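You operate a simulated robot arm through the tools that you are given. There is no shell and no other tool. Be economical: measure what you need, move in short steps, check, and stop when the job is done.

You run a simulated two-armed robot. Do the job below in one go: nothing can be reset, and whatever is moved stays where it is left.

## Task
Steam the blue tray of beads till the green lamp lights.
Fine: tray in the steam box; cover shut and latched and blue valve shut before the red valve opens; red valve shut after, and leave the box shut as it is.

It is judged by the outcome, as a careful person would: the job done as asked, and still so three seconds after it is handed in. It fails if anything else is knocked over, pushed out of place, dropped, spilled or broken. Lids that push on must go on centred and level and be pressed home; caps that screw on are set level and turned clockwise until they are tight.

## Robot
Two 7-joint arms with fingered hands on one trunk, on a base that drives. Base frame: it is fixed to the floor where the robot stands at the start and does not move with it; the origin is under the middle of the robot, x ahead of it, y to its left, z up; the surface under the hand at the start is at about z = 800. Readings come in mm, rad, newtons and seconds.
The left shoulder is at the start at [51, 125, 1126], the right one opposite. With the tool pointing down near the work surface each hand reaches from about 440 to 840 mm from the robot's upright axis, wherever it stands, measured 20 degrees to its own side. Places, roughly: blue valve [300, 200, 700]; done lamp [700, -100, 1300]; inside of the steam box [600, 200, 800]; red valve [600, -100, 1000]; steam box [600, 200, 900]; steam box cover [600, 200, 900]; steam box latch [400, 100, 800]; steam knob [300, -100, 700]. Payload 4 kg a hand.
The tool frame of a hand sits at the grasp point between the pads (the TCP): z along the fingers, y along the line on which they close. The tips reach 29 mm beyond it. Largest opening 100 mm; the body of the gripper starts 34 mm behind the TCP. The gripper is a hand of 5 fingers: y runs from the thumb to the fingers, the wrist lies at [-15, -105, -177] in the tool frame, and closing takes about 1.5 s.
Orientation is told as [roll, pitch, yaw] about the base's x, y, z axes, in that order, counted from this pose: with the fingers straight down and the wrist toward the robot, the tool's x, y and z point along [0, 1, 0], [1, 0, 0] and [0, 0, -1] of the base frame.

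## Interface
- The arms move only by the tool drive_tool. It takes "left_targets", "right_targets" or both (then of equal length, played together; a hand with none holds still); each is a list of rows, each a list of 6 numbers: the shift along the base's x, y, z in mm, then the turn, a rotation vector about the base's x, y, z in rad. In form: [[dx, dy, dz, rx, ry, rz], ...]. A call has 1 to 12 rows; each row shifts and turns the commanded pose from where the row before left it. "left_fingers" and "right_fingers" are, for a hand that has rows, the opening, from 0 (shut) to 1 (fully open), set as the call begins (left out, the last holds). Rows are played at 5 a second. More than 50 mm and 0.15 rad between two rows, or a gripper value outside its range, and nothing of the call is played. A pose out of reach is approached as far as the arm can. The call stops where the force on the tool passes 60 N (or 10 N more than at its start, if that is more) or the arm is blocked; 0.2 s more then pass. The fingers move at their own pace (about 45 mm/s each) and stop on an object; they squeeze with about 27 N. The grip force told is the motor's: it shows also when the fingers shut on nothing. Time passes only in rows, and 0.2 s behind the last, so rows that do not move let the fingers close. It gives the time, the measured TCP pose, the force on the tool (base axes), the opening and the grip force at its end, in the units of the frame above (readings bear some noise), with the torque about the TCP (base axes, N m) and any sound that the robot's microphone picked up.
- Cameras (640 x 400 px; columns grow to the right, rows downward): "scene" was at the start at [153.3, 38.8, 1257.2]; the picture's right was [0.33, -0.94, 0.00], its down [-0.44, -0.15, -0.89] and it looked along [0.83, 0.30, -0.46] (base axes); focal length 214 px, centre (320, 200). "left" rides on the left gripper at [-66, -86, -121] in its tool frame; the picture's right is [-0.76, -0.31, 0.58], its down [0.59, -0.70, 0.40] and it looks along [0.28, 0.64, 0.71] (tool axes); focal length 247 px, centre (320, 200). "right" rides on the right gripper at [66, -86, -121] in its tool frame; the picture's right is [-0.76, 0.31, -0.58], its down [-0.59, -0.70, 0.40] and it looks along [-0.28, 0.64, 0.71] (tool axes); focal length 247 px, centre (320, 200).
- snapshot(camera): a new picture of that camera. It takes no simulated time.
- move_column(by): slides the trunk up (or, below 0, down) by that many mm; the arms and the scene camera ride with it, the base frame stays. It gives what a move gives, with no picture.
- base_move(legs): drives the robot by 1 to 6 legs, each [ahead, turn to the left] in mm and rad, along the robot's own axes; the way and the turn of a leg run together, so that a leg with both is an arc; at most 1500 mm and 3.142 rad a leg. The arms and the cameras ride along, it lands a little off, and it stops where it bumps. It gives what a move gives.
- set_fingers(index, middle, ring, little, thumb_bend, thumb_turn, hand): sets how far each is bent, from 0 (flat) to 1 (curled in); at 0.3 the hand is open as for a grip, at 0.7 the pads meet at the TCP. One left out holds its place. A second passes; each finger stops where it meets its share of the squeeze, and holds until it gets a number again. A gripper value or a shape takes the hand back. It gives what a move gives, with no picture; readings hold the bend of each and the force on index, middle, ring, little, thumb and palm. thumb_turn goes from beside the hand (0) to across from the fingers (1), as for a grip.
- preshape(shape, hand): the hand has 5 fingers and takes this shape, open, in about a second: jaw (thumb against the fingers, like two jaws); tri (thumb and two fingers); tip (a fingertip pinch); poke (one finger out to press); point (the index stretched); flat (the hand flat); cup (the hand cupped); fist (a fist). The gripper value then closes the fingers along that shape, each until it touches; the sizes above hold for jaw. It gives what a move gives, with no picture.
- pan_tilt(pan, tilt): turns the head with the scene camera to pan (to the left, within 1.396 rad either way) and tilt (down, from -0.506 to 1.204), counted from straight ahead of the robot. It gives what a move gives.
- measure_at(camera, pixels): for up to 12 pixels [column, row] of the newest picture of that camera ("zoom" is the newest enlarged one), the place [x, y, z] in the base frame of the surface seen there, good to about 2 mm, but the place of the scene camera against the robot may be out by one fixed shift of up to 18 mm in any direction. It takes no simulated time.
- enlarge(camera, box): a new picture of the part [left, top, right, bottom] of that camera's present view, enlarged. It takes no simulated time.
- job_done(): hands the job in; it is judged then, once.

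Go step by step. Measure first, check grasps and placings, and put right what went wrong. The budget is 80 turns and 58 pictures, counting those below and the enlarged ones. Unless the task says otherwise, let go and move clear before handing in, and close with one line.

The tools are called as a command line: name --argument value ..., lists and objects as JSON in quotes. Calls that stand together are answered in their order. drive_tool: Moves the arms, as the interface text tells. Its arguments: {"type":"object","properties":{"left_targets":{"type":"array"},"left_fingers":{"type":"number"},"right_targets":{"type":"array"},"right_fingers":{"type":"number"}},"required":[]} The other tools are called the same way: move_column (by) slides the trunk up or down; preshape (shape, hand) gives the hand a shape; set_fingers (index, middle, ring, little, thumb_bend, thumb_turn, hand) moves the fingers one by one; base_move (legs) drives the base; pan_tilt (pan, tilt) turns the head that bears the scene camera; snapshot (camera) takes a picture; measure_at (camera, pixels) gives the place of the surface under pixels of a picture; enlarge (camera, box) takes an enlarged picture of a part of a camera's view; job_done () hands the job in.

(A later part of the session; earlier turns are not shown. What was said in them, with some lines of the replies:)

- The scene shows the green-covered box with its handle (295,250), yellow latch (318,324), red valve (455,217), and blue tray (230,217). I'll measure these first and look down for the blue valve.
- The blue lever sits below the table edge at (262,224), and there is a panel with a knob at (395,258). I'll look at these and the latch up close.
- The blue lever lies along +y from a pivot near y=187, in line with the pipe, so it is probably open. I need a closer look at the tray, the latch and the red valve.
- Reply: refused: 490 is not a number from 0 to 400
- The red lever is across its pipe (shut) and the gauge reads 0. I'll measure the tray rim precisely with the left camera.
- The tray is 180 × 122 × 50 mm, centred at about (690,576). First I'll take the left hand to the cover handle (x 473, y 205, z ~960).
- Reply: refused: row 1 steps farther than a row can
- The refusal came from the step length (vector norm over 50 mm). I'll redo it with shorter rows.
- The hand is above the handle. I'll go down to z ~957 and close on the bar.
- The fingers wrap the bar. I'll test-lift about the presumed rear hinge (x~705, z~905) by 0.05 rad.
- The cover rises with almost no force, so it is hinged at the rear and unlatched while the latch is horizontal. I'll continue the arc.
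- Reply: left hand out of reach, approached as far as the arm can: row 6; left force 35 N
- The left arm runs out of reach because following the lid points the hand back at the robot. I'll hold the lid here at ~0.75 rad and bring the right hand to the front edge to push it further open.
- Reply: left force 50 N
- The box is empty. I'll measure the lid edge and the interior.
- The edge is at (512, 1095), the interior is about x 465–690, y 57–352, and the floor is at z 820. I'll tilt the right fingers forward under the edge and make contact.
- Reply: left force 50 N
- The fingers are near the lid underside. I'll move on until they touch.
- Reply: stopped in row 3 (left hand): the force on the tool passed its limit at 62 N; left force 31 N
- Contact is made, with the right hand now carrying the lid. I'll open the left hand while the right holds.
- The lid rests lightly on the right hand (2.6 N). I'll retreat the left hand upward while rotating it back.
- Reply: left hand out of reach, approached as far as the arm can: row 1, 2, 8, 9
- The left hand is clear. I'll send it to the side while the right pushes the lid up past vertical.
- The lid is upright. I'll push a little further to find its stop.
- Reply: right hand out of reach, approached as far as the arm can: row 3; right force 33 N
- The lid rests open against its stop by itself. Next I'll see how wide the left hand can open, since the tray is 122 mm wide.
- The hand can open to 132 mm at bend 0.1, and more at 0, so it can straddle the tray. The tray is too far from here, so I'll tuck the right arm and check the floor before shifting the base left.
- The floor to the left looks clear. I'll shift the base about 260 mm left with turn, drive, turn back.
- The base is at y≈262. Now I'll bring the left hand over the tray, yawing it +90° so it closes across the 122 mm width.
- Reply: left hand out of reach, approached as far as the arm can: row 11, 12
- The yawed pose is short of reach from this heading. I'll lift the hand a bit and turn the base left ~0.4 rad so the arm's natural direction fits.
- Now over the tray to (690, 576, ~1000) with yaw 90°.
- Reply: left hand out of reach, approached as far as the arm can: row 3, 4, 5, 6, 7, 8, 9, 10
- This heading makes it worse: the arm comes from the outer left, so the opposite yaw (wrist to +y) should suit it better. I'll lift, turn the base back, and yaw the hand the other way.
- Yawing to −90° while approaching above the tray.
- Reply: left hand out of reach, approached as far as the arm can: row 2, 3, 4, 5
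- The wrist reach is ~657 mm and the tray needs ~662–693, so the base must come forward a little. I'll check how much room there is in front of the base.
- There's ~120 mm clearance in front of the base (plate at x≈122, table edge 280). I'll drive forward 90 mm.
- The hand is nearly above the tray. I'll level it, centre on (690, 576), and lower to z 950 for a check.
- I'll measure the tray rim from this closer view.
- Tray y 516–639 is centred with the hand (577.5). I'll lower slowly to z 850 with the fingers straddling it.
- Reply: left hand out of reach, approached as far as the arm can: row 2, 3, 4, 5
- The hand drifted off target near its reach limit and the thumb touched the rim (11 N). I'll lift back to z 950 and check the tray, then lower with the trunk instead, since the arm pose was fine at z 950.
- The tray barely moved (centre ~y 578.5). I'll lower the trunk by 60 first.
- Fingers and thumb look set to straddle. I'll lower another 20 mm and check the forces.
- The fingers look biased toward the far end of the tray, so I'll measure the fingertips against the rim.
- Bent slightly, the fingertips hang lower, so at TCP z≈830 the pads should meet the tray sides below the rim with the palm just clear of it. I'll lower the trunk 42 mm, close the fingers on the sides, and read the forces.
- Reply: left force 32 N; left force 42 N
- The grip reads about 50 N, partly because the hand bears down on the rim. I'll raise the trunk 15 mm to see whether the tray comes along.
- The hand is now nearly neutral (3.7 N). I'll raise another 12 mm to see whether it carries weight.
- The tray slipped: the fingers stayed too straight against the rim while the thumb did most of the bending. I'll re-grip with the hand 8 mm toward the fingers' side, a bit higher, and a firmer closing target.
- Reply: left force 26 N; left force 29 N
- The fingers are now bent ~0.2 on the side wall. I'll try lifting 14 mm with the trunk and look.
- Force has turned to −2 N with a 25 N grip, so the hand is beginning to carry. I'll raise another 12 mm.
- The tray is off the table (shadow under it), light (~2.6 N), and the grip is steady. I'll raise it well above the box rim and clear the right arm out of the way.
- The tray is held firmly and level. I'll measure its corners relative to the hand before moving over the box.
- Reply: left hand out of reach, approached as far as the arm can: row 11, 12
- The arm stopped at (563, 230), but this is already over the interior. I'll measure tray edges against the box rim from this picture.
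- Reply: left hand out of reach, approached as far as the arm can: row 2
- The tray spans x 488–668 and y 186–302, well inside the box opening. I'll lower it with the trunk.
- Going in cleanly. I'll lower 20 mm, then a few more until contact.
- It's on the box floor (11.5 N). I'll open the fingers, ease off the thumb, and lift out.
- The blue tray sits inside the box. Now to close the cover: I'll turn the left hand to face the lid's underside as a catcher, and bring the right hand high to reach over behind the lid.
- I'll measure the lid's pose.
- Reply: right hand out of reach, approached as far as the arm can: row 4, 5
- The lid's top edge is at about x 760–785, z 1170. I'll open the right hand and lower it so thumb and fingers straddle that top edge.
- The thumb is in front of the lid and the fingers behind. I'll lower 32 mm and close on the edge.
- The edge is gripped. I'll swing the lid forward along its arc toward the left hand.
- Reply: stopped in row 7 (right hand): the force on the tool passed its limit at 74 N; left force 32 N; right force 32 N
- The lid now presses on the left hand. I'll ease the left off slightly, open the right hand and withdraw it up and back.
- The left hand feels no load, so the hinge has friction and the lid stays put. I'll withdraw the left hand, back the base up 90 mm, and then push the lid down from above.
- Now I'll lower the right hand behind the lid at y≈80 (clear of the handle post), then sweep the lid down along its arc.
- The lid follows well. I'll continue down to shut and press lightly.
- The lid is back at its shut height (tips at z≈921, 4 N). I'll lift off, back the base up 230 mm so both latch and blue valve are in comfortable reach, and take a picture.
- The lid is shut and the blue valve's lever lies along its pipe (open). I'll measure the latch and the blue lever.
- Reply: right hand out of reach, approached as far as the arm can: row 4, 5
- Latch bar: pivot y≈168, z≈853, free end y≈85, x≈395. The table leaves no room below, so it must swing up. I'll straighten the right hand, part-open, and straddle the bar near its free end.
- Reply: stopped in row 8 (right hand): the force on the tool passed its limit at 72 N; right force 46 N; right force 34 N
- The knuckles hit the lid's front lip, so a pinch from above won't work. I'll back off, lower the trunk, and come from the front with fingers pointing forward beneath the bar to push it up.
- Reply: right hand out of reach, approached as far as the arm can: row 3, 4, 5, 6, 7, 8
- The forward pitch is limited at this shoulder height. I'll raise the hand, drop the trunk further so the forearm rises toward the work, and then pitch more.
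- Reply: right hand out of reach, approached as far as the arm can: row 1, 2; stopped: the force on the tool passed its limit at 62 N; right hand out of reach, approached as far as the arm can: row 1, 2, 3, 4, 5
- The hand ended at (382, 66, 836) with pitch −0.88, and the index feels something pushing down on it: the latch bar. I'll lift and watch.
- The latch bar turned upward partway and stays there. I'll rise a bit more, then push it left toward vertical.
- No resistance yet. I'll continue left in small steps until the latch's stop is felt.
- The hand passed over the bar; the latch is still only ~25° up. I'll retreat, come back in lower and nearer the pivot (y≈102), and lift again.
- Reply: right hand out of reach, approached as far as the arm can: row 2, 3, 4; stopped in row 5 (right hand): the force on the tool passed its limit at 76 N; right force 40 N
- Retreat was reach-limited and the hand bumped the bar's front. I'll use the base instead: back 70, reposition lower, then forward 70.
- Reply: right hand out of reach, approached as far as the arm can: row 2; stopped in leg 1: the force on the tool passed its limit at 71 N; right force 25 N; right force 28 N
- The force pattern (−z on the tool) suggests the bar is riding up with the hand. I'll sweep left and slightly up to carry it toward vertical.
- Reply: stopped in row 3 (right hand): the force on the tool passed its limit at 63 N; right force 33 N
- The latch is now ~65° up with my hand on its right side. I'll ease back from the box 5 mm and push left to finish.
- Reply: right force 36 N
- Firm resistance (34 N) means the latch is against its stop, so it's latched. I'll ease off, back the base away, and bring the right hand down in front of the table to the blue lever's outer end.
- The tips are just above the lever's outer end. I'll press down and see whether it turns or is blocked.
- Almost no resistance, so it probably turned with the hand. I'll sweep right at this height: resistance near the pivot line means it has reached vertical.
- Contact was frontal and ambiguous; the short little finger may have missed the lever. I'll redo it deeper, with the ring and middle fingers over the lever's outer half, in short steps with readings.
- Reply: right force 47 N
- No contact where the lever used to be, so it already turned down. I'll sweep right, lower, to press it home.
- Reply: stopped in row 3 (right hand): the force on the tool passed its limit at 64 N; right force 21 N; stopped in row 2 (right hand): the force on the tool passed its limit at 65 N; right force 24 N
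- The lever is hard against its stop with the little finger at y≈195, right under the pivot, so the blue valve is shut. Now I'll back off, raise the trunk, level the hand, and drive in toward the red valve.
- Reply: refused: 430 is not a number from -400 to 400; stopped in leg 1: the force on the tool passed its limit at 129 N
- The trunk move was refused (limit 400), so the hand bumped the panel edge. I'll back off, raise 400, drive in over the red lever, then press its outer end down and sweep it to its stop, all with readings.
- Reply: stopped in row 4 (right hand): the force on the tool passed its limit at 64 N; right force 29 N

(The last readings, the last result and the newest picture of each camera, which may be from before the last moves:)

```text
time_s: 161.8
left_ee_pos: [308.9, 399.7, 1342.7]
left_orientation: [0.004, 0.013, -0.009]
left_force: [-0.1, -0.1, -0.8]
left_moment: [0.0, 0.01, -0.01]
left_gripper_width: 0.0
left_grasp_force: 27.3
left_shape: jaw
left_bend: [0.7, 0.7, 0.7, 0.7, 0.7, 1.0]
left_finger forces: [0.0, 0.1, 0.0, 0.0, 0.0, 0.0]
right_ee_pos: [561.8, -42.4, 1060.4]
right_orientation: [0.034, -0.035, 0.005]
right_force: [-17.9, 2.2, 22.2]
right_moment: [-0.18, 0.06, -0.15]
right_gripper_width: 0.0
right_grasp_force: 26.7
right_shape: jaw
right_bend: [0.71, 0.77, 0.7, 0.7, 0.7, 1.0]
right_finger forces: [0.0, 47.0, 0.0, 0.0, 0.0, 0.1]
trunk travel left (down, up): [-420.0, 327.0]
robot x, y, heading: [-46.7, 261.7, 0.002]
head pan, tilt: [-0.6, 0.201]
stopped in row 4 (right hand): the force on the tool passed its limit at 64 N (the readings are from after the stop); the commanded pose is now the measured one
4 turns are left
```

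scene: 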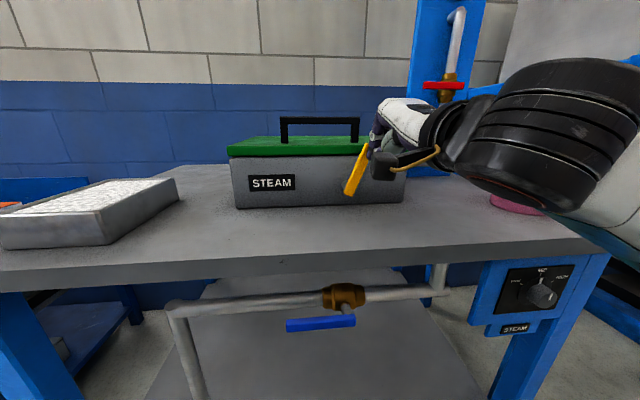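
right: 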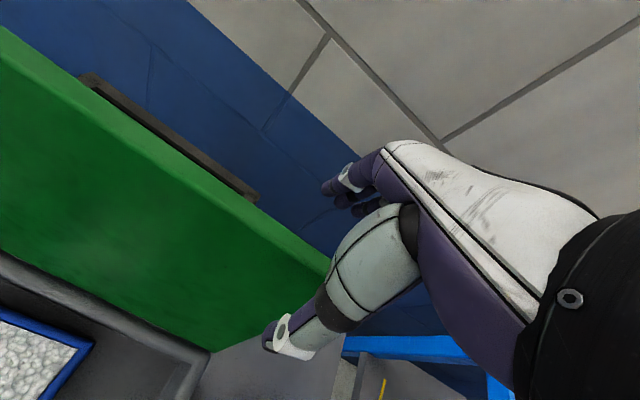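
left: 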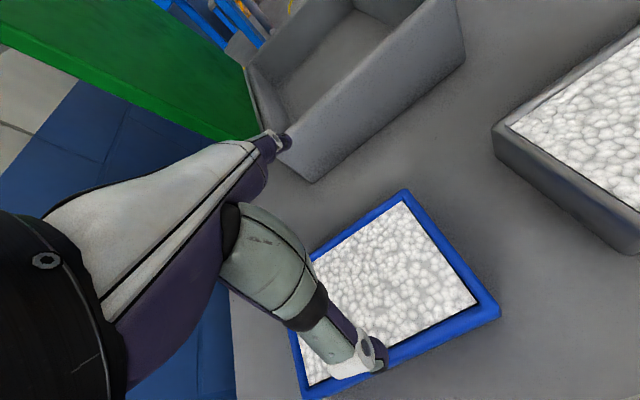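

The lever is solidly blocked downward (60 N), so red opens upward. I'll back off, lower the trunk 200, pitch the fingers forward, come in beneath the lever, lift it, and sweep it right to its stop.

drive_tool --right_targets '[[0, 0, 15, 0, 0, 0]]'

base_move --legs '[[-95, 0]]'

move_column --by -200

drive_tool --right_targets '[[0, -3, 18, 0, -0.11, 0], [0, -3, 18, 0, -0.11, 0], [0, -3, 18, 0, -0.11, 0], [0, -3, 18, 0, -0.11, 0], [0, -3, 18, 0, -0.11, 0], [0, -3, 18, 0, -0.11, 0], [0, -3, 15, 0, -0.1, 0], [0, -2, 8, 0, -0.08, 0]]'

base_move --legs '[[88, 0]]'

drive_tool --right_targets '[[0, 0, 12, 0, 0, 0], [0, 0, 12, 0, 0, 0], [0, 0, 12, 0, 0, 0], [0, 0, 12, 0, 0, 0], [0, 0, 12, 0, 0, 0], [0, 0, 12, 0, 0, 0], [0, 0, 12, 0, 0, 0], [0, 0, 10, 0, 0, 0]]'

drive_tool --right_targets '[[0, -8, 2, 0, 0, 0], [0, -8, 2, 0, 0, 0], [0, -7, 0, 0, 0, 0], [0, -6, 0, 0, 0, 0], [0, -6, 0, 0, 0, 0]]'

pan_tilt --pan -0.6 --tilt 0.0

```text
time_s: 162.2
left_ee_pos: [314.6, 401.1, 1341.2]
left_orientation: [0.004, 0.017, -0.008]
left_force: [0.0, -0.1, 0.8]
left_moment: [0.03, 0.01, 0.03]
left_gripper_width: 0.2
left_grasp_force: 26.6
left_shape: jaw
left_bend: [0.7, 0.7, 0.7, 0.7, 0.7, 1.0]
left_finger forces: [0.0, 0.1, 0.0, 0.0, 0.1, 0.0]
right_ee_pos: [564.7, -42.5, 1067.6]
right_orientation: [0.031, -0.022, 0.005]
right_force: [-0.3, 3.8, 0.0]
right_moment: [0.08, -0.01, 0.05]
right_gripper_width: 0.0
right_grasp_force: 27.3
right_shape: jaw
right_bend: [0.71, 0.75, 0.7, 0.7, 0.7, 1.0]
right_finger forces: [0.0, 0.1, 0.1, 0.0, 0.0, 0.0]
trunk travel left (down, up): [-420.0, 327.0]
robot x, y, heading: [-44.7, 262.3, -0.003]
head pan, tilt: [-0.6, 0.201]
```

```text
time_s: 163.3
left_ee_pos: [216.1, 399.6, 1342.5]
left_orientation: [0.005, 0.017, -0.009]
left_force: [-0.4, 0.7, -0.2]
left_moment: [-0.04, -0.03, 0.0]
left_gripper_width: 0.0
left_grasp_force: 27.3
left_shape: jaw
left_bend: [0.7, 0.7, 0.7, 0.7, 0.7, 1.0]
left_finger forces: [0.0, 0.1, 0.0, 0.0, 0.0, 0.0]
right_ee_pos: [468.0, -44.2, 1069.4]
right_orientation: [0.034, -0.026, 0.003]
right_force: [-0.7, -0.4, 0.7]
right_moment: [-0.02, -0.03, -0.01]
right_gripper_width: 0.0
right_grasp_force: 27.2
right_shape: jaw
right_bend: [0.71, 0.75, 0.7, 0.7, 0.7, 1.0]
right_finger forces: [0.0, 0.0, 0.0, 0.1, 0.0, 0.0]
trunk travel left (down, up): [-420.0, 327.0]
robot x, y, heading: [-141.6, 259.4, -0.002]
head pan, tilt: [-0.6, 0.201]
```

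```text
time_s: 165.5
left_ee_pos: [217.5, 399.9, 1141.2]
left_orientation: [0.005, 0.015, -0.008]
left_force: [-0.1, -0.1, 0.4]
left_moment: [0.0, -0.03, -0.02]
left_gripper_width: 0.2
left_grasp_force: 26.7
left_shape: jaw
left_bend: [0.7, 0.7, 0.7, 0.7, 0.7, 1.0]
left_finger forces: [0.1, 0.0, 0.0, 0.0, 0.1, 0.1]
right_ee_pos: [467.8, -42.9, 869.3]
right_orientation: [0.033, -0.027, 0.005]
right_force: [0.3, -0.7, 0.4]
right_moment: [-0.02, 0.0, -0.01]
right_gripper_width: 0.0
right_grasp_force: 26.2
right_shape: jaw
right_bend: [0.71, 0.75, 0.7, 0.7, 0.7, 1.0]
right_finger forces: [0.0, 0.1, 0.0, 0.0, 0.0, 0.0]
trunk travel left (down, up): [-220.0, 527.0]
robot x, y, heading: [-137.6, 259.4, -0.0]
head pan, tilt: [-0.6, 0.201]
```

```text
time_s: 167.3
left_ee_pos: [219.0, 399.6, 1142.5]
left_orientation: [0.005, 0.019, -0.01]
left_force: [0.2, 0.8, 0.2]
left_moment: [0.02, -0.01, 0.04]
left_gripper_width: 0.1
left_grasp_force: 27.0
left_shape: jaw
left_bend: [0.7, 0.7, 0.7, 0.7, 0.7, 1.0]
left_finger forces: [0.0, 0.0, 0.0, 0.0, 0.0, 0.1]
right_ee_pos: [467.9, -65.8, 1000.4]
right_orientation: [0.03, -0.865, 0.006]
right_force: [1.0, -0.6, 0.6]
right_moment: [0.03, 0.02, 0.0]
right_gripper_width: 0.0
right_grasp_force: 27.0
right_shape: jaw
right_bend: [0.71, 0.75, 0.7, 0.7, 0.7, 1.0]
right_finger forces: [0.0, 0.0, 0.1, 0.0, 0.1, 0.1]
trunk travel left (down, up): [-220.0, 527.0]
robot x, y, heading: [-144.5, 262.9, -0.004]
head pan, tilt: [-0.6, 0.201]
```

```text
time_s: 168.3
left_ee_pos: [305.5, 399.7, 1141.9]
left_orientation: [0.005, 0.018, -0.01]
left_force: [-0.5, -0.1, 0.5]
left_moment: [0.01, 0.01, -0.01]
left_gripper_width: 0.0
left_grasp_force: 27.1
left_shape: jaw
left_bend: [0.7, 0.7, 0.7, 0.7, 0.7, 1.0]
left_finger forces: [0.1, 0.1, 0.1, 0.0, 0.1, 0.0]
right_ee_pos: [555.3, -66.8, 998.7]
right_orientation: [0.03, -0.863, 0.004]
right_force: [-4.4, -0.1, -3.5]
right_moment: [0.06, -0.11, -0.07]
right_gripper_width: 0.0
right_grasp_force: 26.9
right_shape: jaw
right_bend: [0.71, 0.75, 0.7, 0.7, 0.7, 1.0]
right_finger forces: [0.0, 5.7, 0.0, 0.0, 0.0, 0.0]
trunk travel left (down, up): [-220.0, 527.0]
robot x, y, heading: [-53.7, 265.2, 0.002]
head pan, tilt: [-0.6, 0.201]
```

```text
time_s: 170.2
left_ee_pos: [306.8, 399.3, 1142.3]
left_orientation: [0.004, 0.019, -0.011]
left_force: [0.1, -0.2, 0.7]
left_moment: [-0.01, 0.01, -0.01]
left_gripper_width: 0.0
left_grasp_force: 27.0
left_shape: jaw
left_bend: [0.7, 0.7, 0.7, 0.7, 0.7, 1.0]
left_finger forces: [0.0, 0.1, 0.0, 0.1, 0.0, 0.0]
right_ee_pos: [555.5, -66.0, 1093.3]
right_orientation: [0.028, -0.865, 0.003]
right_force: [0.3, 0.7, -1.0]
right_moment: [0.01, -0.04, 0.01]
right_gripper_width: 0.1
right_grasp_force: 26.6
right_shape: jaw
right_bend: [0.71, 0.75, 0.7, 0.7, 0.7, 1.0]
right_finger forces: [0.0, 0.1, 0.0, 0.0, 0.0, 0.0]
trunk travel left (down, up): [-220.0, 527.0]
robot x, y, heading: [-55.4, 261.3, 0.001]
head pan, tilt: [-0.6, 0.201]
```

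```text
time_s: 171.3
left_ee_pos: [306.3, 400.0, 1143.2]
left_orientation: [0.004, 0.018, -0.01]
left_force: [-0.4, 0.3, -0.2]
left_moment: [-0.01, 0.0, 0.01]
left_gripper_width: 0.0
left_grasp_force: 27.5
left_shape: jaw
left_bend: [0.7, 0.7, 0.7, 0.7, 0.7, 1.0]
left_finger forces: [0.0, 0.0, 0.0, 0.0, 0.0, 0.0]
right_ee_pos: [555.8, -99.5, 1097.6]
right_orientation: [0.029, -0.864, 0.005]
right_force: [1.2, 2.7, 0.3]
right_moment: [0.04, -0.03, 0.05]
right_gripper_width: 0.1
right_grasp_force: 27.2
right_shape: jaw
right_bend: [0.71, 0.75, 0.7, 0.7, 0.7, 1.0]
right_finger forces: [0.1, 0.1, 3.4, 0.1, 0.0, 0.0]
trunk travel left (down, up): [-220.0, 527.0]
robot x, y, heading: [-53.0, 263.2, -0.003]
head pan, tilt: [-0.6, 0.201]
```

```text
time_s: 172.1
left_ee_pos: [305.4, 401.0, 1140.8]
left_orientation: [0.004, 0.017, -0.011]
left_force: [-0.4, 0.0, 0.2]
left_moment: [0.01, -0.01, 0.0]
left_gripper_width: 0.3
left_grasp_force: 26.9
left_shape: jaw
left_bend: [0.7, 0.7, 0.7, 0.7, 0.7, 1.0]
left_finger forces: [0.1, 0.1, 0.0, 0.0, 0.0, 0.0]
right_ee_pos: [555.5, -102.0, 1098.5]
right_orientation: [0.028, -0.864, 0.006]
right_force: [0.5, 4.9, 0.3]
right_moment: [0.01, -0.02, 0.06]
right_gripper_width: 0.2
right_grasp_force: 26.8
right_shape: jaw
right_bend: [0.71, 0.75, 0.7, 0.7, 0.7, 1.0]
right_finger forces: [0.0, 0.0, 4.3, 0.0, 0.1, 0.1]
trunk travel left (down, up): [-220.0, 527.0]
robot x, y, heading: [-52.4, 261.5, -0.002]
head pan, tilt: [-0.6, 0.0]
3 turns are left
```

The ring finger is pushing the lever toward its stop (+4.9 N at y≈−117). I'll push it home, wait with steam on, and then look at the lamps with the last picture.

drive_tool --right_targets '[[0, -5, 0, 0, 0, 0], [0, -5, 0, 0, 0, 0], [0, -5, 0, 0, 0, 0], [0, -4, 0, 0, 0, 0]]'

drive_tool --right_targets '[[0, 0, 0, 0, 0, 0], [0, 0, 0, 0, 0, 0], [0, 0, 0, 0, 0, 0], [0, 0, 0, 0, 0, 0], [0, 0, 0, 0, 0, 0], [0, 0, 0, 0, 0, 0], [0, 0, 0, 0, 0, 0], [0, 0, 0, 0, 0, 0], [0, 0, 0, 0, 0, 0], [0, 0, 0, 0, 0, 0], [0, 0, 0, 0, 0, 0], [0, 0, 0, 0, 0, 0]]'

drive_tool --right_targets '[[0, 0, 0, 0, 0, 0], [0, 0, 0, 0, 0, 0], [0, 0, 0, 0, 0, 0], [0, 0, 0, 0, 0, 0], [0, 0, 0, 0, 0, 0], [0, 0, 0, 0, 0, 0], [0, 0, 0, 0, 0, 0], [0, 0, 0, 0, 0, 0], [0, 0, 0, 0, 0, 0], [0, 0, 0, 0, 0, 0], [0, 0, 0, 0, 0, 0], [0, 0, 0, 0, 0, 0]]'

drive_tool --right_targets '[[0, 0, 0, 0, 0, 0], [0, 0, 0, 0, 0, 0], [0, 0, 0, 0, 0, 0], [0, 0, 0, 0, 0, 0], [0, 0, 0, 0, 0, 0], [0, 0, 0, 0, 0, 0], [0, 0, 0, 0, 0, 0], [0, 0, 0, 0, 0, 0], [0, 0, 0, 0, 0, 0], [0, 0, 0, 0, 0, 0], [0, 0, 0, 0, 0, 0], [0, 0, 0, 0, 0, 0]]'

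drive_tool --right_targets '[[0, 0, 0, 0, 0, 0], [0, 0, 0, 0, 0, 0], [0, 0, 0, 0, 0, 0], [0, 0, 0, 0, 0, 0], [0, 0, 0, 0, 0, 0], [0, 0, 0, 0, 0, 0], [0, 0, 0, 0, 0, 0], [0, 0, 0, 0, 0, 0], [0, 0, 0, 0, 0, 0], [0, 0, 0, 0, 0, 0], [0, 0, 0, 0, 0, 0], [0, 0, 0, 0, 0, 0]]'

drive_tool --right_targets '[[0, 0, 0, 0, 0, 0], [0, 0, 0, 0, 0, 0], [0, 0, 0, 0, 0, 0], [0, 0, 0, 0, 0, 0], [0, 0, 0, 0, 0, 0], [0, 0, 0, 0, 0, 0], [0, 0, 0, 0, 0, 0], [0, 0, 0, 0, 0, 0], [0, 0, 0, 0, 0, 0], [0, 0, 0, 0, 0, 0], [0, 0, 0, 0, 0, 0], [0, 0, 0, 0, 0, 0]]'

drive_tool --right_targets '[[0, 0, 0, 0, 0, 0], [0, 0, 0, 0, 0, 0], [0, 0, 0, 0, 0, 0], [0, 0, 0, 0, 0, 0], [0, 0, 0, 0, 0, 0], [0, 0, 0, 0, 0, 0], [0, 0, 0, 0, 0, 0], [0, 0, 0, 0, 0, 0], [0, 0, 0, 0, 0, 0], [0, 0, 0, 0, 0, 0], [0, 0, 0, 0, 0, 0], [0, 0, 0, 0, 0, 0]]'

drive_tool --right_targets '[[0, 0, 0, 0, 0, 0], [0, 0, 0, 0, 0, 0], [0, 0, 0, 0, 0, 0], [0, 0, 0, 0, 0, 0], [0, 0, 0, 0, 0, 0], [0, 0, 0, 0, 0, 0], [0, 0, 0, 0, 0, 0], [0, 0, 0, 0, 0, 0], [0, 0, 0, 0, 0, 0], [0, 0, 0, 0, 0, 0], [0, 0, 0, 0, 0, 0], [0, 0, 0, 0, 0, 0]]'

drive_tool --right_targets '[[0, 0, 0, 0, 0, 0], [0, 0, 0, 0, 0, 0], [0, 0, 0, 0, 0, 0], [0, 0, 0, 0, 0, 0], [0, 0, 0, 0, 0, 0], [0, 0, 0, 0, 0, 0], [0, 0, 0, 0, 0, 0], [0, 0, 0, 0, 0, 0], [0, 0, 0, 0, 0, 0], [0, 0, 0, 0, 0, 0], [0, 0, 0, 0, 0, 0], [0, 0, 0, 0, 0, 0]]'

drive_tool --right_targets '[[0, 0, 0, 0, 0, 0], [0, 0, 0, 0, 0, 0], [0, 0, 0, 0, 0, 0], [0, 0, 0, 0, 0, 0], [0, 0, 0, 0, 0, 0], [0, 0, 0, 0, 0, 0], [0, 0, 0, 0, 0, 0], [0, 0, 0, 0, 0, 0], [0, 0, 0, 0, 0, 0], [0, 0, 0, 0, 0, 0], [0, 0, 0, 0, 0, 0], [0, 0, 0, 0, 0, 0]]'

drive_tool --right_targets '[[0, 0, 0, 0, 0, 0], [0, 0, 0, 0, 0, 0], [0, 0, 0, 0, 0, 0], [0, 0, 0, 0, 0, 0], [0, 0, 0, 0, 0, 0], [0, 0, 0, 0, 0, 0], [0, 0, 0, 0, 0, 0], [0, 0, 0, 0, 0, 0], [0, 0, 0, 0, 0, 0], [0, 0, 0, 0, 0, 0], [0, 0, 0, 0, 0, 0], [0, 0, 0, 0, 0, 0]]'

```text
time_s: 173.1
left_ee_pos: [306.6, 405.6, 1139.6]
left_orientation: [-0.003, 0.018, -0.009]
left_force: [-0.4, -0.1, 1.2]
left_moment: [0.02, 0.01, -0.01]
left_gripper_width: 0.0
left_grasp_force: 26.7
left_shape: jaw
left_bend: [0.7, 0.7, 0.7, 0.7, 0.7, 1.0]
left_finger forces: [0.0, 0.1, 0.1, 0.0, 0.0, 0.0]
right_ee_pos: [556.0, -103.1, 1098.4]
right_orientation: [0.029, -0.864, 0.029]
right_force: [2.1, 56.2, -8.7]
right_moment: [0.9, 0.07, 0.9]
right_gripper_width: 0.1
right_grasp_force: 27.1
right_shape: jaw
right_bend: [0.71, 0.75, 0.64, 0.7, 0.7, 1.0]
right_finger forces: [0.0, 0.0, 56.6, 0.0, 0.0, 0.0]
trunk travel left (down, up): [-220.0, 527.0]
robot x, y, heading: [-50.3, 262.2, -0.0]
head pan, tilt: [-0.6, 0.0]
```

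```text
time_s: 175.7
left_ee_pos: [306.4, 406.5, 1139.8]
left_orientation: [-0.001, 0.018, -0.011]
left_force: [-0.1, -0.1, 0.2]
left_moment: [-0.02, -0.02, -0.01]
left_gripper_width: 0.1
left_grasp_force: 26.9
left_shape: jaw
left_bend: [0.7, 0.7, 0.7, 0.7, 0.7, 1.0]
left_finger forces: [0.0, 0.0, 0.1, 0.0, 0.0, 0.0]
right_ee_pos: [556.4, -103.3, 1099.6]
right_orientation: [0.024, -0.867, 0.032]
right_force: [-0.9, 54.1, -6.8]
right_moment: [0.81, 0.12, 0.81]
right_gripper_width: 0.2
right_grasp_force: 27.3
right_shape: jaw
right_bend: [0.71, 0.75, 0.66, 0.7, 0.7, 1.0]
right_finger forces: [0.0, 0.0, 54.3, 0.1, 0.1, 0.0]
trunk travel left (down, up): [-220.0, 527.0]
robot x, y, heading: [-54.9, 262.9, -0.007]
head pan, tilt: [-0.6, 0.0]
```

```text
time_s: 178.3
left_ee_pos: [305.9, 406.3, 1140.1]
left_orientation: [-0.001, 0.016, -0.011]
left_force: [1.0, 1.1, -0.5]
left_moment: [0.01, 0.01, -0.03]
left_gripper_width: 0.3
left_grasp_force: 27.1
left_shape: jaw
left_bend: [0.7, 0.7, 0.7, 0.7, 0.7, 1.0]
left_finger forces: [0.0, 0.0, 0.0, 0.0, 0.0, 0.1]
right_ee_pos: [556.3, -105.2, 1099.0]
right_orientation: [0.027, -0.867, 0.031]
right_force: [0.1, 56.8, -8.3]
right_moment: [0.82, 0.1, 0.94]
right_gripper_width: 0.1
right_grasp_force: 27.3
right_shape: jaw
right_bend: [0.71, 0.75, 0.66, 0.7, 0.7, 1.0]
right_finger forces: [0.1, 0.0, 56.6, 0.1, 0.0, 0.0]
trunk travel left (down, up): [-220.0, 527.0]
robot x, y, heading: [-52.8, 263.0, -0.004]
head pan, tilt: [-0.6, 0.0]
```

```text
time_s: 180.9
left_ee_pos: [305.8, 405.4, 1141.7]
left_orientation: [-0.001, 0.017, -0.011]
left_force: [0.4, 0.4, 0.4]
left_moment: [0.01, -0.05, -0.02]
left_gripper_width: 0.0
left_grasp_force: 26.9
left_shape: jaw
left_bend: [0.7, 0.7, 0.7, 0.7, 0.7, 1.0]
left_finger forces: [0.0, 0.0, 0.1, 0.1, 0.1, 0.0]
right_ee_pos: [555.4, -103.8, 1099.2]
right_orientation: [0.026, -0.867, 0.031]
right_force: [1.0, 56.6, -8.9]
right_moment: [0.83, 0.13, 0.9]
right_gripper_width: 0.1
right_grasp_force: 27.2
right_shape: jaw
right_bend: [0.71, 0.75, 0.66, 0.7, 0.7, 1.0]
right_finger forces: [0.0, 0.0, 56.4, 0.0, 0.0, 0.0]
trunk travel left (down, up): [-220.0, 527.0]
robot x, y, heading: [-56.4, 263.0, -0.006]
head pan, tilt: [-0.6, 0.0]
```

```text
time_s: 183.5
left_ee_pos: [306.9, 406.7, 1140.3]
left_orientation: [-0.002, 0.017, -0.011]
left_force: [-0.6, -0.1, -1.2]
left_moment: [-0.02, -0.01, -0.02]
left_gripper_width: 0.2
left_grasp_force: 28.0
left_shape: jaw
left_bend: [0.7, 0.7, 0.7, 0.7, 0.7, 1.0]
left_finger forces: [0.1, 0.0, 0.0, 0.0, 0.0, 0.1]
right_ee_pos: [554.8, -104.2, 1100.1]
right_orientation: [0.027, -0.865, 0.032]
right_force: [1.4, 55.7, -7.8]
right_moment: [0.84, 0.13, 0.89]
right_gripper_width: 0.0
right_grasp_force: 27.0
right_shape: jaw
right_bend: [0.71, 0.75, 0.66, 0.7, 0.7, 1.0]
right_finger forces: [0.0, 0.1, 56.4, 0.0, 0.0, 0.0]
trunk travel left (down, up): [-220.0, 527.0]
robot x, y, heading: [-52.1, 263.9, -0.002]
head pan, tilt: [-0.6, 0.0]
```

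```text
time_s: 186.1
left_ee_pos: [307.3, 407.0, 1140.7]
left_orientation: [-0.001, 0.018, -0.01]
left_force: [-0.8, 0.7, -0.3]
left_moment: [-0.04, 0.02, -0.04]
left_gripper_width: 0.1
left_grasp_force: 27.3
left_shape: jaw
left_bend: [0.7, 0.7, 0.7, 0.7, 0.7, 1.0]
left_finger forces: [0.0, 0.1, 0.0, 0.1, 0.0, 0.0]
right_ee_pos: [556.5, -103.5, 1099.5]
right_orientation: [0.028, -0.867, 0.028]
right_force: [0.8, 56.6, -8.8]
right_moment: [0.79, 0.12, 0.88]
right_gripper_width: 0.0
right_grasp_force: 27.1
right_shape: jaw
right_bend: [0.71, 0.75, 0.66, 0.7, 0.7, 1.0]
right_finger forces: [0.0, 0.1, 56.4, 0.1, 0.1, 0.0]
trunk travel left (down, up): [-220.0, 527.0]
robot x, y, heading: [-54.9, 262.5, -0.001]
head pan, tilt: [-0.6, 0.0]
```

```text
time_s: 188.7
left_ee_pos: [306.9, 406.7, 1140.8]
left_orientation: [-0.003, 0.017, -0.011]
left_force: [0.4, -0.3, 0.6]
left_moment: [0.01, 0.03, 0.0]
left_gripper_width: 0.0
left_grasp_force: 27.1
left_shape: jaw
left_bend: [0.7, 0.7, 0.7, 0.7, 0.7, 1.0]
left_finger forces: [0.0, 0.1, 0.0, 0.0, 0.0, 0.0]
right_ee_pos: [555.5, -104.1, 1100.1]
right_orientation: [0.028, -0.866, 0.031]
right_force: [0.3, 55.6, -8.4]
right_moment: [0.82, 0.11, 0.9]
right_gripper_width: 0.0
right_grasp_force: 27.0
right_shape: jaw
right_bend: [0.71, 0.75, 0.66, 0.7, 0.7, 1.0]
right_finger forces: [0.0, 0.1, 56.2, 0.1, 0.1, 0.0]
trunk travel left (down, up): [-220.0, 527.0]
robot x, y, heading: [-52.4, 263.1, -0.005]
head pan, tilt: [-0.6, 0.0]
```

```text
time_s: 191.3
left_ee_pos: [306.8, 406.1, 1141.0]
left_orientation: [-0.002, 0.016, -0.01]
left_force: [0.2, 0.7, 0.5]
left_moment: [0.01, 0.0, 0.02]
left_gripper_width: 0.1
left_grasp_force: 26.9
left_shape: jaw
left_bend: [0.7, 0.7, 0.7, 0.7, 0.7, 1.0]
left_finger forces: [0.0, 0.1, 0.0, 0.1, 0.1, 0.0]
right_ee_pos: [556.4, -103.9, 1099.1]
right_orientation: [0.028, -0.865, 0.033]
right_force: [0.7, 55.9, -9.1]
right_moment: [0.84, 0.08, 0.86]
right_gripper_width: 0.4
right_grasp_force: 27.5
right_shape: jaw
right_bend: [0.71, 0.75, 0.66, 0.7, 0.7, 1.0]
right_finger forces: [0.0, 0.0, 56.3, 0.1, 0.0, 0.0]
trunk travel left (down, up): [-220.0, 527.0]
robot x, y, heading: [-55.4, 263.2, 0.003]
head pan, tilt: [-0.6, 0.0]
```

```text
time_s: 193.9
left_ee_pos: [307.4, 406.6, 1141.6]
left_orientation: [-0.002, 0.017, -0.011]
left_force: [0.7, 1.0, 0.9]
left_moment: [-0.03, -0.01, 0.01]
left_gripper_width: 0.0
left_grasp_force: 27.2
left_shape: jaw
left_bend: [0.7, 0.7, 0.7, 0.7, 0.7, 1.0]
left_finger forces: [0.0, 0.1, 0.0, 0.0, 0.0, 0.1]
right_ee_pos: [555.3, -103.6, 1098.5]
right_orientation: [0.027, -0.866, 0.031]
right_force: [-0.1, 56.2, -8.3]
right_moment: [0.83, 0.15, 0.92]
right_gripper_width: 0.0
right_grasp_force: 27.0
right_shape: jaw
right_bend: [0.71, 0.75, 0.66, 0.7, 0.7, 1.0]
right_finger forces: [0.0, 0.0, 56.2, 0.1, 0.0, 0.0]
trunk travel left (down, up): [-220.0, 527.0]
robot x, y, heading: [-53.6, 261.0, -0.004]
head pan, tilt: [-0.6, 0.0]
```

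```text
time_s: 196.5
left_ee_pos: [306.2, 406.0, 1141.2]
left_orientation: [-0.001, 0.017, -0.011]
left_force: [-0.7, -0.3, -0.4]
left_moment: [0.01, 0.01, 0.02]
left_gripper_width: 0.1
left_grasp_force: 27.0
left_shape: jaw
left_bend: [0.7, 0.7, 0.7, 0.7, 0.7, 1.0]
left_finger forces: [0.0, 0.0, 0.0, 0.1, 0.1, 0.0]
right_ee_pos: [555.5, -102.6, 1099.3]
right_orientation: [0.029, -0.866, 0.031]
right_force: [-0.1, 55.4, -8.7]
right_moment: [0.84, 0.12, 0.9]
right_gripper_width: 0.2
right_grasp_force: 26.7
right_shape: jaw
right_bend: [0.71, 0.75, 0.66, 0.7, 0.7, 1.0]
right_finger forces: [0.0, 0.0, 56.2, 0.0, 0.0, 0.1]
trunk travel left (down, up): [-220.0, 527.0]
robot x, y, heading: [-52.7, 264.9, -0.002]
head pan, tilt: [-0.6, 0.0]
```

```text
time_s: 199.1
left_ee_pos: [306.4, 407.3, 1141.8]
left_orientation: [0.0, 0.018, -0.01]
left_force: [-0.8, -0.1, -0.2]
left_moment: [0.01, -0.02, -0.01]
left_gripper_width: 0.0
left_grasp_force: 26.5
left_shape: jaw
left_bend: [0.7, 0.7, 0.7, 0.7, 0.7, 1.0]
left_finger forces: [0.0, 0.0, 0.1, 0.0, 0.1, 0.0]
right_ee_pos: [556.0, -104.0, 1099.9]
right_orientation: [0.029, -0.866, 0.03]
right_force: [-0.5, 55.1, -8.3]
right_moment: [0.83, 0.12, 0.88]
right_gripper_width: 0.0
right_grasp_force: 27.2
right_shape: jaw
right_bend: [0.71, 0.75, 0.66, 0.7, 0.7, 1.0]
right_finger forces: [0.0, 0.0, 56.2, 0.0, 0.1, 0.0]
trunk travel left (down, up): [-220.0, 527.0]
robot x, y, heading: [-52.1, 264.7, -0.003]
head pan, tilt: [-0.6, 0.0]
```

drive_tool --right_targets '[[0, 0, 0, 0, 0, 0], [0, 0, 0, 0, 0, 0], [0, 0, 0, 0, 0, 0], [0, 0, 0, 0, 0, 0], [0, 0, 0, 0, 0, 0], [0, 0, 0, 0, 0, 0], [0, 0, 0, 0, 0, 0], [0, 0, 0, 0, 0, 0], [0, 0, 0, 0, 0, 0], [0, 0, 0, 0, 0, 0], [0, 0, 0, 0, 0, 0], [0, 0, 0, 0, 0, 0]]'

drive_tool --right_targets '[[0, 0, 0, 0, 0, 0], [0, 0, 0, 0, 0, 0], [0, 0, 0, 0, 0, 0], [0, 0, 0, 0, 0, 0], [0, 0, 0, 0, 0, 0], [0, 0, 0, 0, 0, 0], [0, 0, 0, 0, 0, 0], [0, 0, 0, 0, 0, 0], [0, 0, 0, 0, 0, 0], [0, 0, 0, 0, 0, 0], [0, 0, 0, 0, 0, 0], [0, 0, 0, 0, 0, 0]]'

snapshot --camera "scene"

```text
time_s: 201.7
left_ee_pos: [307.4, 406.7, 1141.0]
left_orientation: [-0.002, 0.018, -0.01]
left_force: [-0.3, 0.0, 0.3]
left_moment: [-0.01, 0.0, 0.02]
left_gripper_width: 0.1
left_grasp_force: 27.1
left_shape: jaw
left_bend: [0.7, 0.7, 0.7, 0.7, 0.7, 1.0]
left_finger forces: [0.1, 0.0, 0.1, 0.0, 0.0, 0.0]
right_ee_pos: [554.8, -101.7, 1098.7]
right_orientation: [0.029, -0.865, 0.031]
right_force: [-0.1, 55.7, -6.7]
right_moment: [0.83, 0.13, 0.91]
right_gripper_width: 0.0
right_grasp_force: 26.7
right_shape: jaw
right_bend: [0.71, 0.75, 0.66, 0.7, 0.7, 1.0]
right_finger forces: [0.0, 0.0, 56.2, 0.0, 0.0, 0.0]
trunk travel left (down, up): [-220.0, 527.0]
robot x, y, heading: [-53.0, 263.9, -0.003]
head pan, tilt: [-0.6, 0.0]
```

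```text
time_s: 204.3
left_ee_pos: [306.2, 406.5, 1140.5]
left_orientation: [-0.002, 0.018, -0.01]
left_force: [0.3, -0.7, -0.2]
left_moment: [-0.02, 0.0, 0.01]
left_gripper_width: 0.0
left_grasp_force: 26.8
left_shape: jaw
left_bend: [0.7, 0.7, 0.7, 0.7, 0.7, 1.0]
left_finger forces: [0.0, 0.1, 0.1, 0.1, 0.0, 0.0]
right_ee_pos: [554.0, -102.7, 1098.1]
right_orientation: [0.028, -0.866, 0.031]
right_force: [-0.1, 56.8, -8.6]
right_moment: [0.8, 0.12, 0.9]
right_gripper_width: 0.2
right_grasp_force: 27.3
right_shape: jaw
right_bend: [0.71, 0.75, 0.66, 0.7, 0.7, 1.0]
right_finger forces: [0.0, 0.0, 56.2, 0.0, 0.0, 0.1]
trunk travel left (down, up): [-220.0, 527.0]
robot x, y, heading: [-54.2, 264.2, 0.0]
head pan, tilt: [-0.6, 0.0]
```

```text
0 pictures are left
2 turns are left
```

scene: 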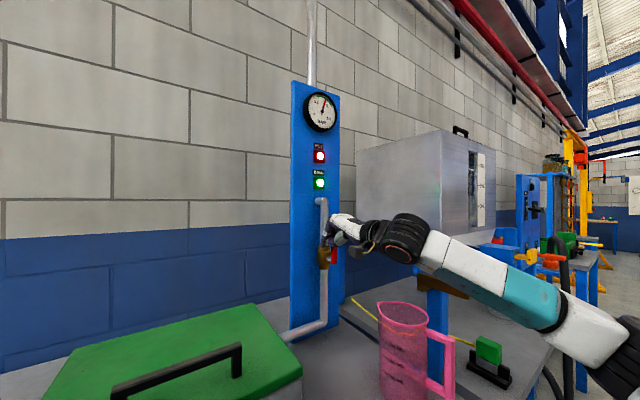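

The picture shows both lamps lit, including the green DONE lamp at (319,183), and the gauge is up. Now I'll shut red: move round to the lever's right side, sweep it left, and press it down to horizontal.

drive_tool --right_targets '[[0, 25, 0, 0, 0, 0], [0, 5, 0, 0, 0, 0]]'

base_move --legs '[[-90, 0]]'

drive_tool --right_targets '[[0, -24, 0, 0, 0, 0], [0, -24, 0, 0, 0, 0], [0, -24, 0, 0, 0, 0], [0, -24, 0, 0, 0, 0]]'

base_move --legs '[[92, 0]]'

drive_tool --right_targets '[[0, 10, 0, 0, 0, 0], [0, 10, 0, 0, 0, 0], [0, 10, 0, 0, 0, 0], [0, 10, 0, 0, 0, 0], [0, 10, 0, 0, 0, 0], [0, 10, 0, 0, 0, 0]]'

drive_tool --right_targets '[[0, 10, 0, 0, 0, 0], [0, 10, 0, 0, 0, 0], [0, 10, 0, 0, 0, 0], [0, 10, 0, 0, 0, 0], [0, 8, 0, 0, 0, 0]]'

drive_tool --right_targets '[[0, 0, -6, 0, 0, 0], [0, 0, -6, 0, 0, 0], [0, 0, -6, 0, 0, 0], [0, 0, -6, 0, 0, 0], [0, 0, -6, 0, 0, 0]]'

drive_tool --right_targets '[[0, 0, -6, 0, 0, 0], [0, 0, -6, 0, 0, 0], [0, 0, -5, 0, 0, 0]]'

```text
time_s: 204.9
left_ee_pos: [305.7, 401.0, 1141.8]
left_orientation: [0.005, 0.018, -0.008]
left_force: [0.3, -0.5, -0.4]
left_moment: [0.0, 0.0, 0.01]
left_gripper_width: 0.1
left_grasp_force: 26.6
left_shape: jaw
left_bend: [0.7, 0.7, 0.7, 0.7, 0.7, 1.0]
left_finger forces: [0.0, 0.0, 0.1, 0.1, 0.0, 0.1]
right_ee_pos: [557.1, -91.9, 1099.7]
right_orientation: [0.024, -0.866, 0.002]
right_force: [-0.2, 0.1, 0.7]
right_moment: [0.01, 0.02, -0.03]
right_gripper_width: 0.0
right_grasp_force: 26.5
right_shape: jaw
right_bend: [0.71, 0.75, 0.7, 0.7, 0.7, 1.0]
right_finger forces: [0.0, 0.0, 0.0, 0.0, 0.0, 0.1]
trunk travel left (down, up): [-220.0, 527.0]
robot x, y, heading: [-51.8, 267.6, -0.003]
head pan, tilt: [-0.6, 0.0]
```

```text
time_s: 206.0
left_ee_pos: [220.3, 397.9, 1141.7]
left_orientation: [0.007, 0.019, -0.014]
left_force: [0.2, 0.1, -0.5]
left_moment: [-0.01, 0.02, 0.0]
left_gripper_width: 0.0
left_grasp_force: 27.7
left_shape: jaw
left_bend: [0.7, 0.7, 0.7, 0.7, 0.7, 1.0]
left_finger forces: [0.1, 0.0, 0.0, 0.0, 0.0, 0.0]
right_ee_pos: [467.0, -93.8, 1095.5]
right_orientation: [0.027, -0.861, 0.0]
right_force: [0.5, 0.6, -0.5]
right_moment: [-0.02, 0.02, 0.01]
right_gripper_width: 0.2
right_grasp_force: 26.5
right_shape: jaw
right_bend: [0.71, 0.75, 0.7, 0.7, 0.7, 1.0]
right_finger forces: [0.1, 0.0, 0.0, 0.0, 0.0, 0.0]
trunk travel left (down, up): [-220.0, 527.0]
robot x, y, heading: [-139.5, 263.4, -0.02]
head pan, tilt: [-0.6, 0.0]
```

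```text
time_s: 207.0
left_ee_pos: [218.0, 397.0, 1142.3]
left_orientation: [0.004, 0.018, -0.015]
left_force: [-0.4, 0.0, -0.6]
left_moment: [0.02, 0.01, 0.01]
left_gripper_width: 0.0
left_grasp_force: 27.2
left_shape: jaw
left_bend: [0.7, 0.7, 0.7, 0.7, 0.7, 1.0]
left_finger forces: [0.0, 0.1, 0.1, 0.0, 0.0, 0.1]
right_ee_pos: [465.5, -190.4, 1096.8]
right_orientation: [0.026, -0.864, 0.0]
right_force: [-0.9, -0.7, 0.5]
right_moment: [0.0, 0.04, -0.01]
right_gripper_width: 0.1
right_grasp_force: 26.8
right_shape: jaw
right_bend: [0.71, 0.75, 0.7, 0.7, 0.7, 1.0]
right_finger forces: [0.0, 0.0, 0.0, 0.0, 0.1, 0.0]
trunk travel left (down, up): [-220.0, 527.0]
robot x, y, heading: [-143.9, 262.3, -0.012]
head pan, tilt: [-0.6, 0.0]
```

```text
time_s: 208.1
left_ee_pos: [310.3, 395.8, 1141.3]
left_orientation: [0.005, 0.021, -0.014]
left_force: [-0.4, 0.0, -0.8]
left_moment: [0.0, 0.01, 0.03]
left_gripper_width: 0.0
left_grasp_force: 27.1
left_shape: jaw
left_bend: [0.7, 0.7, 0.7, 0.7, 0.7, 1.0]
left_finger forces: [0.0, 0.1, 0.0, 0.1, 0.0, 0.1]
right_ee_pos: [556.8, -192.1, 1097.3]
right_orientation: [0.026, -0.864, 0.0]
right_force: [0.2, -0.3, 0.3]
right_moment: [-0.04, 0.01, 0.01]
right_gripper_width: 0.0
right_grasp_force: 27.2
right_shape: jaw
right_bend: [0.71, 0.75, 0.7, 0.7, 0.7, 1.0]
right_finger forces: [0.1, 0.1, 0.1, 0.0, 0.0, 0.0]
trunk travel left (down, up): [-220.0, 527.0]
robot x, y, heading: [-51.5, 260.7, -0.015]
head pan, tilt: [-0.6, 0.0]
```

```text
time_s: 209.5
left_ee_pos: [310.1, 396.2, 1141.5]
left_orientation: [0.004, 0.017, -0.015]
left_force: [-0.8, 0.3, -0.8]
left_moment: [-0.01, -0.01, 0.02]
left_gripper_width: 0.2
left_grasp_force: 26.7
left_shape: jaw
left_bend: [0.7, 0.7, 0.7, 0.7, 0.7, 1.0]
left_finger forces: [0.0, 0.0, 0.0, 0.1, 0.1, 0.1]
right_ee_pos: [556.5, -131.1, 1097.1]
right_orientation: [0.026, -0.863, 0.0]
right_force: [-0.7, -0.8, -0.4]
right_moment: [0.0, -0.02, -0.01]
right_gripper_width: 0.1
right_grasp_force: 27.5
right_shape: jaw
right_bend: [0.71, 0.75, 0.7, 0.7, 0.7, 1.0]
right_finger forces: [0.0, 0.0, 0.1, 0.0, 0.0, 0.0]
trunk travel left (down, up): [-220.0, 527.0]
robot x, y, heading: [-52.4, 263.6, -0.013]
head pan, tilt: [-0.6, 0.0]
```

```text
time_s: 210.7
left_ee_pos: [309.3, 396.6, 1141.6]
left_orientation: [0.006, 0.018, -0.013]
left_force: [-0.1, -0.6, -0.6]
left_moment: [-0.01, -0.02, -0.01]
left_gripper_width: 0.0
left_grasp_force: 27.3
left_shape: jaw
left_bend: [0.7, 0.7, 0.7, 0.7, 0.7, 1.0]
left_finger forces: [0.1, 0.0, 0.0, 0.1, 0.0, 0.0]
right_ee_pos: [556.9, -84.1, 1096.8]
right_orientation: [0.027, -0.864, 0.001]
right_force: [-0.3, -0.2, 0.2]
right_moment: [-0.02, -0.01, -0.03]
right_gripper_width: 0.2
right_grasp_force: 26.9
right_shape: jaw
right_bend: [0.71, 0.75, 0.7, 0.7, 0.7, 1.0]
right_finger forces: [0.0, 0.0, 0.0, 0.0, 0.0, 0.0]
trunk travel left (down, up): [-220.0, 527.0]
robot x, y, heading: [-47.6, 263.0, -0.014]
head pan, tilt: [-0.6, 0.0]
```

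```text
time_s: 211.9
left_ee_pos: [309.5, 396.2, 1142.1]
left_orientation: [0.005, 0.019, -0.015]
left_force: [-0.4, 0.3, 0.0]
left_moment: [0.0, 0.02, 0.0]
left_gripper_width: 0.3
left_grasp_force: 27.2
left_shape: jaw
left_bend: [0.7, 0.7, 0.7, 0.7, 0.7, 1.0]
left_finger forces: [0.1, 0.1, 0.1, 0.1, 0.1, 0.0]
right_ee_pos: [555.4, -83.9, 1066.4]
right_orientation: [0.023, -0.863, 0.003]
right_force: [0.7, 1.0, 0.5]
right_moment: [0.02, 0.0, 0.03]
right_gripper_width: 0.0
right_grasp_force: 27.2
right_shape: jaw
right_bend: [0.71, 0.75, 0.7, 0.7, 0.7, 1.0]
right_finger forces: [0.0, 0.0, 0.0, 0.0, 0.1, 0.1]
trunk travel left (down, up): [-220.0, 527.0]
robot x, y, heading: [-49.8, 267.2, -0.017]
head pan, tilt: [-0.6, 0.0]
```

```text
time_s: 212.7
left_ee_pos: [306.6, 397.5, 1143.5]
left_orientation: [0.005, 0.014, -0.014]
left_force: [0.9, -0.8, -0.1]
left_moment: [-0.02, 0.0, 0.01]
left_gripper_width: 0.0
left_grasp_force: 26.7
left_shape: jaw
left_bend: [0.7, 0.7, 0.7, 0.7, 0.7, 1.0]
left_finger forces: [0.0, 0.1, 0.0, 0.0, 0.0, 0.1]
right_ee_pos: [553.3, -82.6, 1062.3]
right_orientation: [0.022, -0.887, 0.004]
right_force: [1.7, -1.4, 39.2]
right_moment: [-0.47, -0.8, 0.04]
right_gripper_width: 0.0
right_grasp_force: 27.1
right_shape: jaw
right_bend: [0.71, 0.77, 0.71, 0.7, 0.7, 1.0]
right_finger forces: [12.5, 64.4, 5.9, 0.1, 0.0, 0.0]
trunk travel left (down, up): [-220.0, 527.0]
robot x, y, heading: [-51.5, 263.9, -0.019]
head pan, tilt: [-0.6, 0.0]
1 turns are left
```

Index, middle and ring all press flat on the lever and it is solidly blocked (39 N), so red is horizontal, that is shut. I'll lift clear, back away, and hand in.

The tray is steamed till the green lamp lit, red is shut, and the box is left closed and latched; the latch, blue and final red positions were judged by feel, not seen.

drive_tool --right_targets '[[0, 0, 15, 0, 0, 0], [0, 0, 20, 0, 0, 0], [0, 0, 20, 0, 0, 0]]'

base_move --legs '[[-90, 0]]'

job_done

```text
time_s: 213.5
left_ee_pos: [310.9, 396.4, 1139.9]
left_orientation: [0.005, 0.02, -0.014]
left_force: [-0.5, 0.2, 0.4]
left_moment: [-0.03, 0.0, 0.02]
left_gripper_width: 0.2
left_grasp_force: 27.0
left_shape: jaw
left_bend: [0.7, 0.7, 0.7, 0.7, 0.7, 1.0]
left_finger forces: [0.0, 0.0, 0.0, 0.0, 0.0, 0.1]
right_ee_pos: [557.0, -82.4, 1103.7]
right_orientation: [0.029, -0.86, -0.002]
right_force: [-1.0, 0.0, -0.1]
right_moment: [0.03, 0.01, 0.0]
right_gripper_width: 0.0
right_grasp_force: 26.8
right_shape: jaw
right_bend: [0.71, 0.75, 0.7, 0.7, 0.7, 1.0]
right_finger forces: [0.0, 0.0, 0.0, 0.0, 0.1, 0.1]
trunk travel left (down, up): [-220.0, 527.0]
robot x, y, heading: [-51.2, 262.9, -0.015]
head pan, tilt: [-0.6, 0.0]
```

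```text
time_s: 214.6
left_ee_pos: [218.2, 398.1, 1143.0]
left_orientation: [0.005, 0.017, -0.014]
left_force: [-0.5, -0.4, 0.1]
left_moment: [0.0, -0.01, -0.01]
left_gripper_width: 0.0
left_grasp_force: 27.2
left_shape: jaw
left_bend: [0.7, 0.7, 0.7, 0.7, 0.7, 1.0]
left_finger forces: [0.0, 0.1, 0.0, 0.0, 0.0, 0.0]
right_ee_pos: [465.4, -82.4, 1105.3]
right_orientation: [0.027, -0.864, 0.001]
right_force: [0.2, -0.1, -0.2]
right_moment: [0.0, 0.01, 0.03]
right_gripper_width: 0.0
right_grasp_force: 26.7
right_shape: jaw
right_bend: [0.71, 0.75, 0.7, 0.7, 0.7, 1.0]
right_finger forces: [0.0, 0.0, 0.0, 0.0, 0.0, 0.0]
trunk travel left (down, up): [-220.0, 527.0]
robot x, y, heading: [-143.6, 261.5, -0.016]
head pan, tilt: [-0.6, 0.0]
```

```text
The job is handed in.
```

I steamed the blue tray until the green DONE lamp lit, then shut the red valve and left the box closed; the job is handed in. I judged the final positions of the latch, the blue valve and the red valve by feel against their stops, because I had no pictures left to check them. On the way, the right hand bumped the lid's front lip, the latch bar and the knob panel under the table. I didn't look at the panel or the steam knob afterwards.
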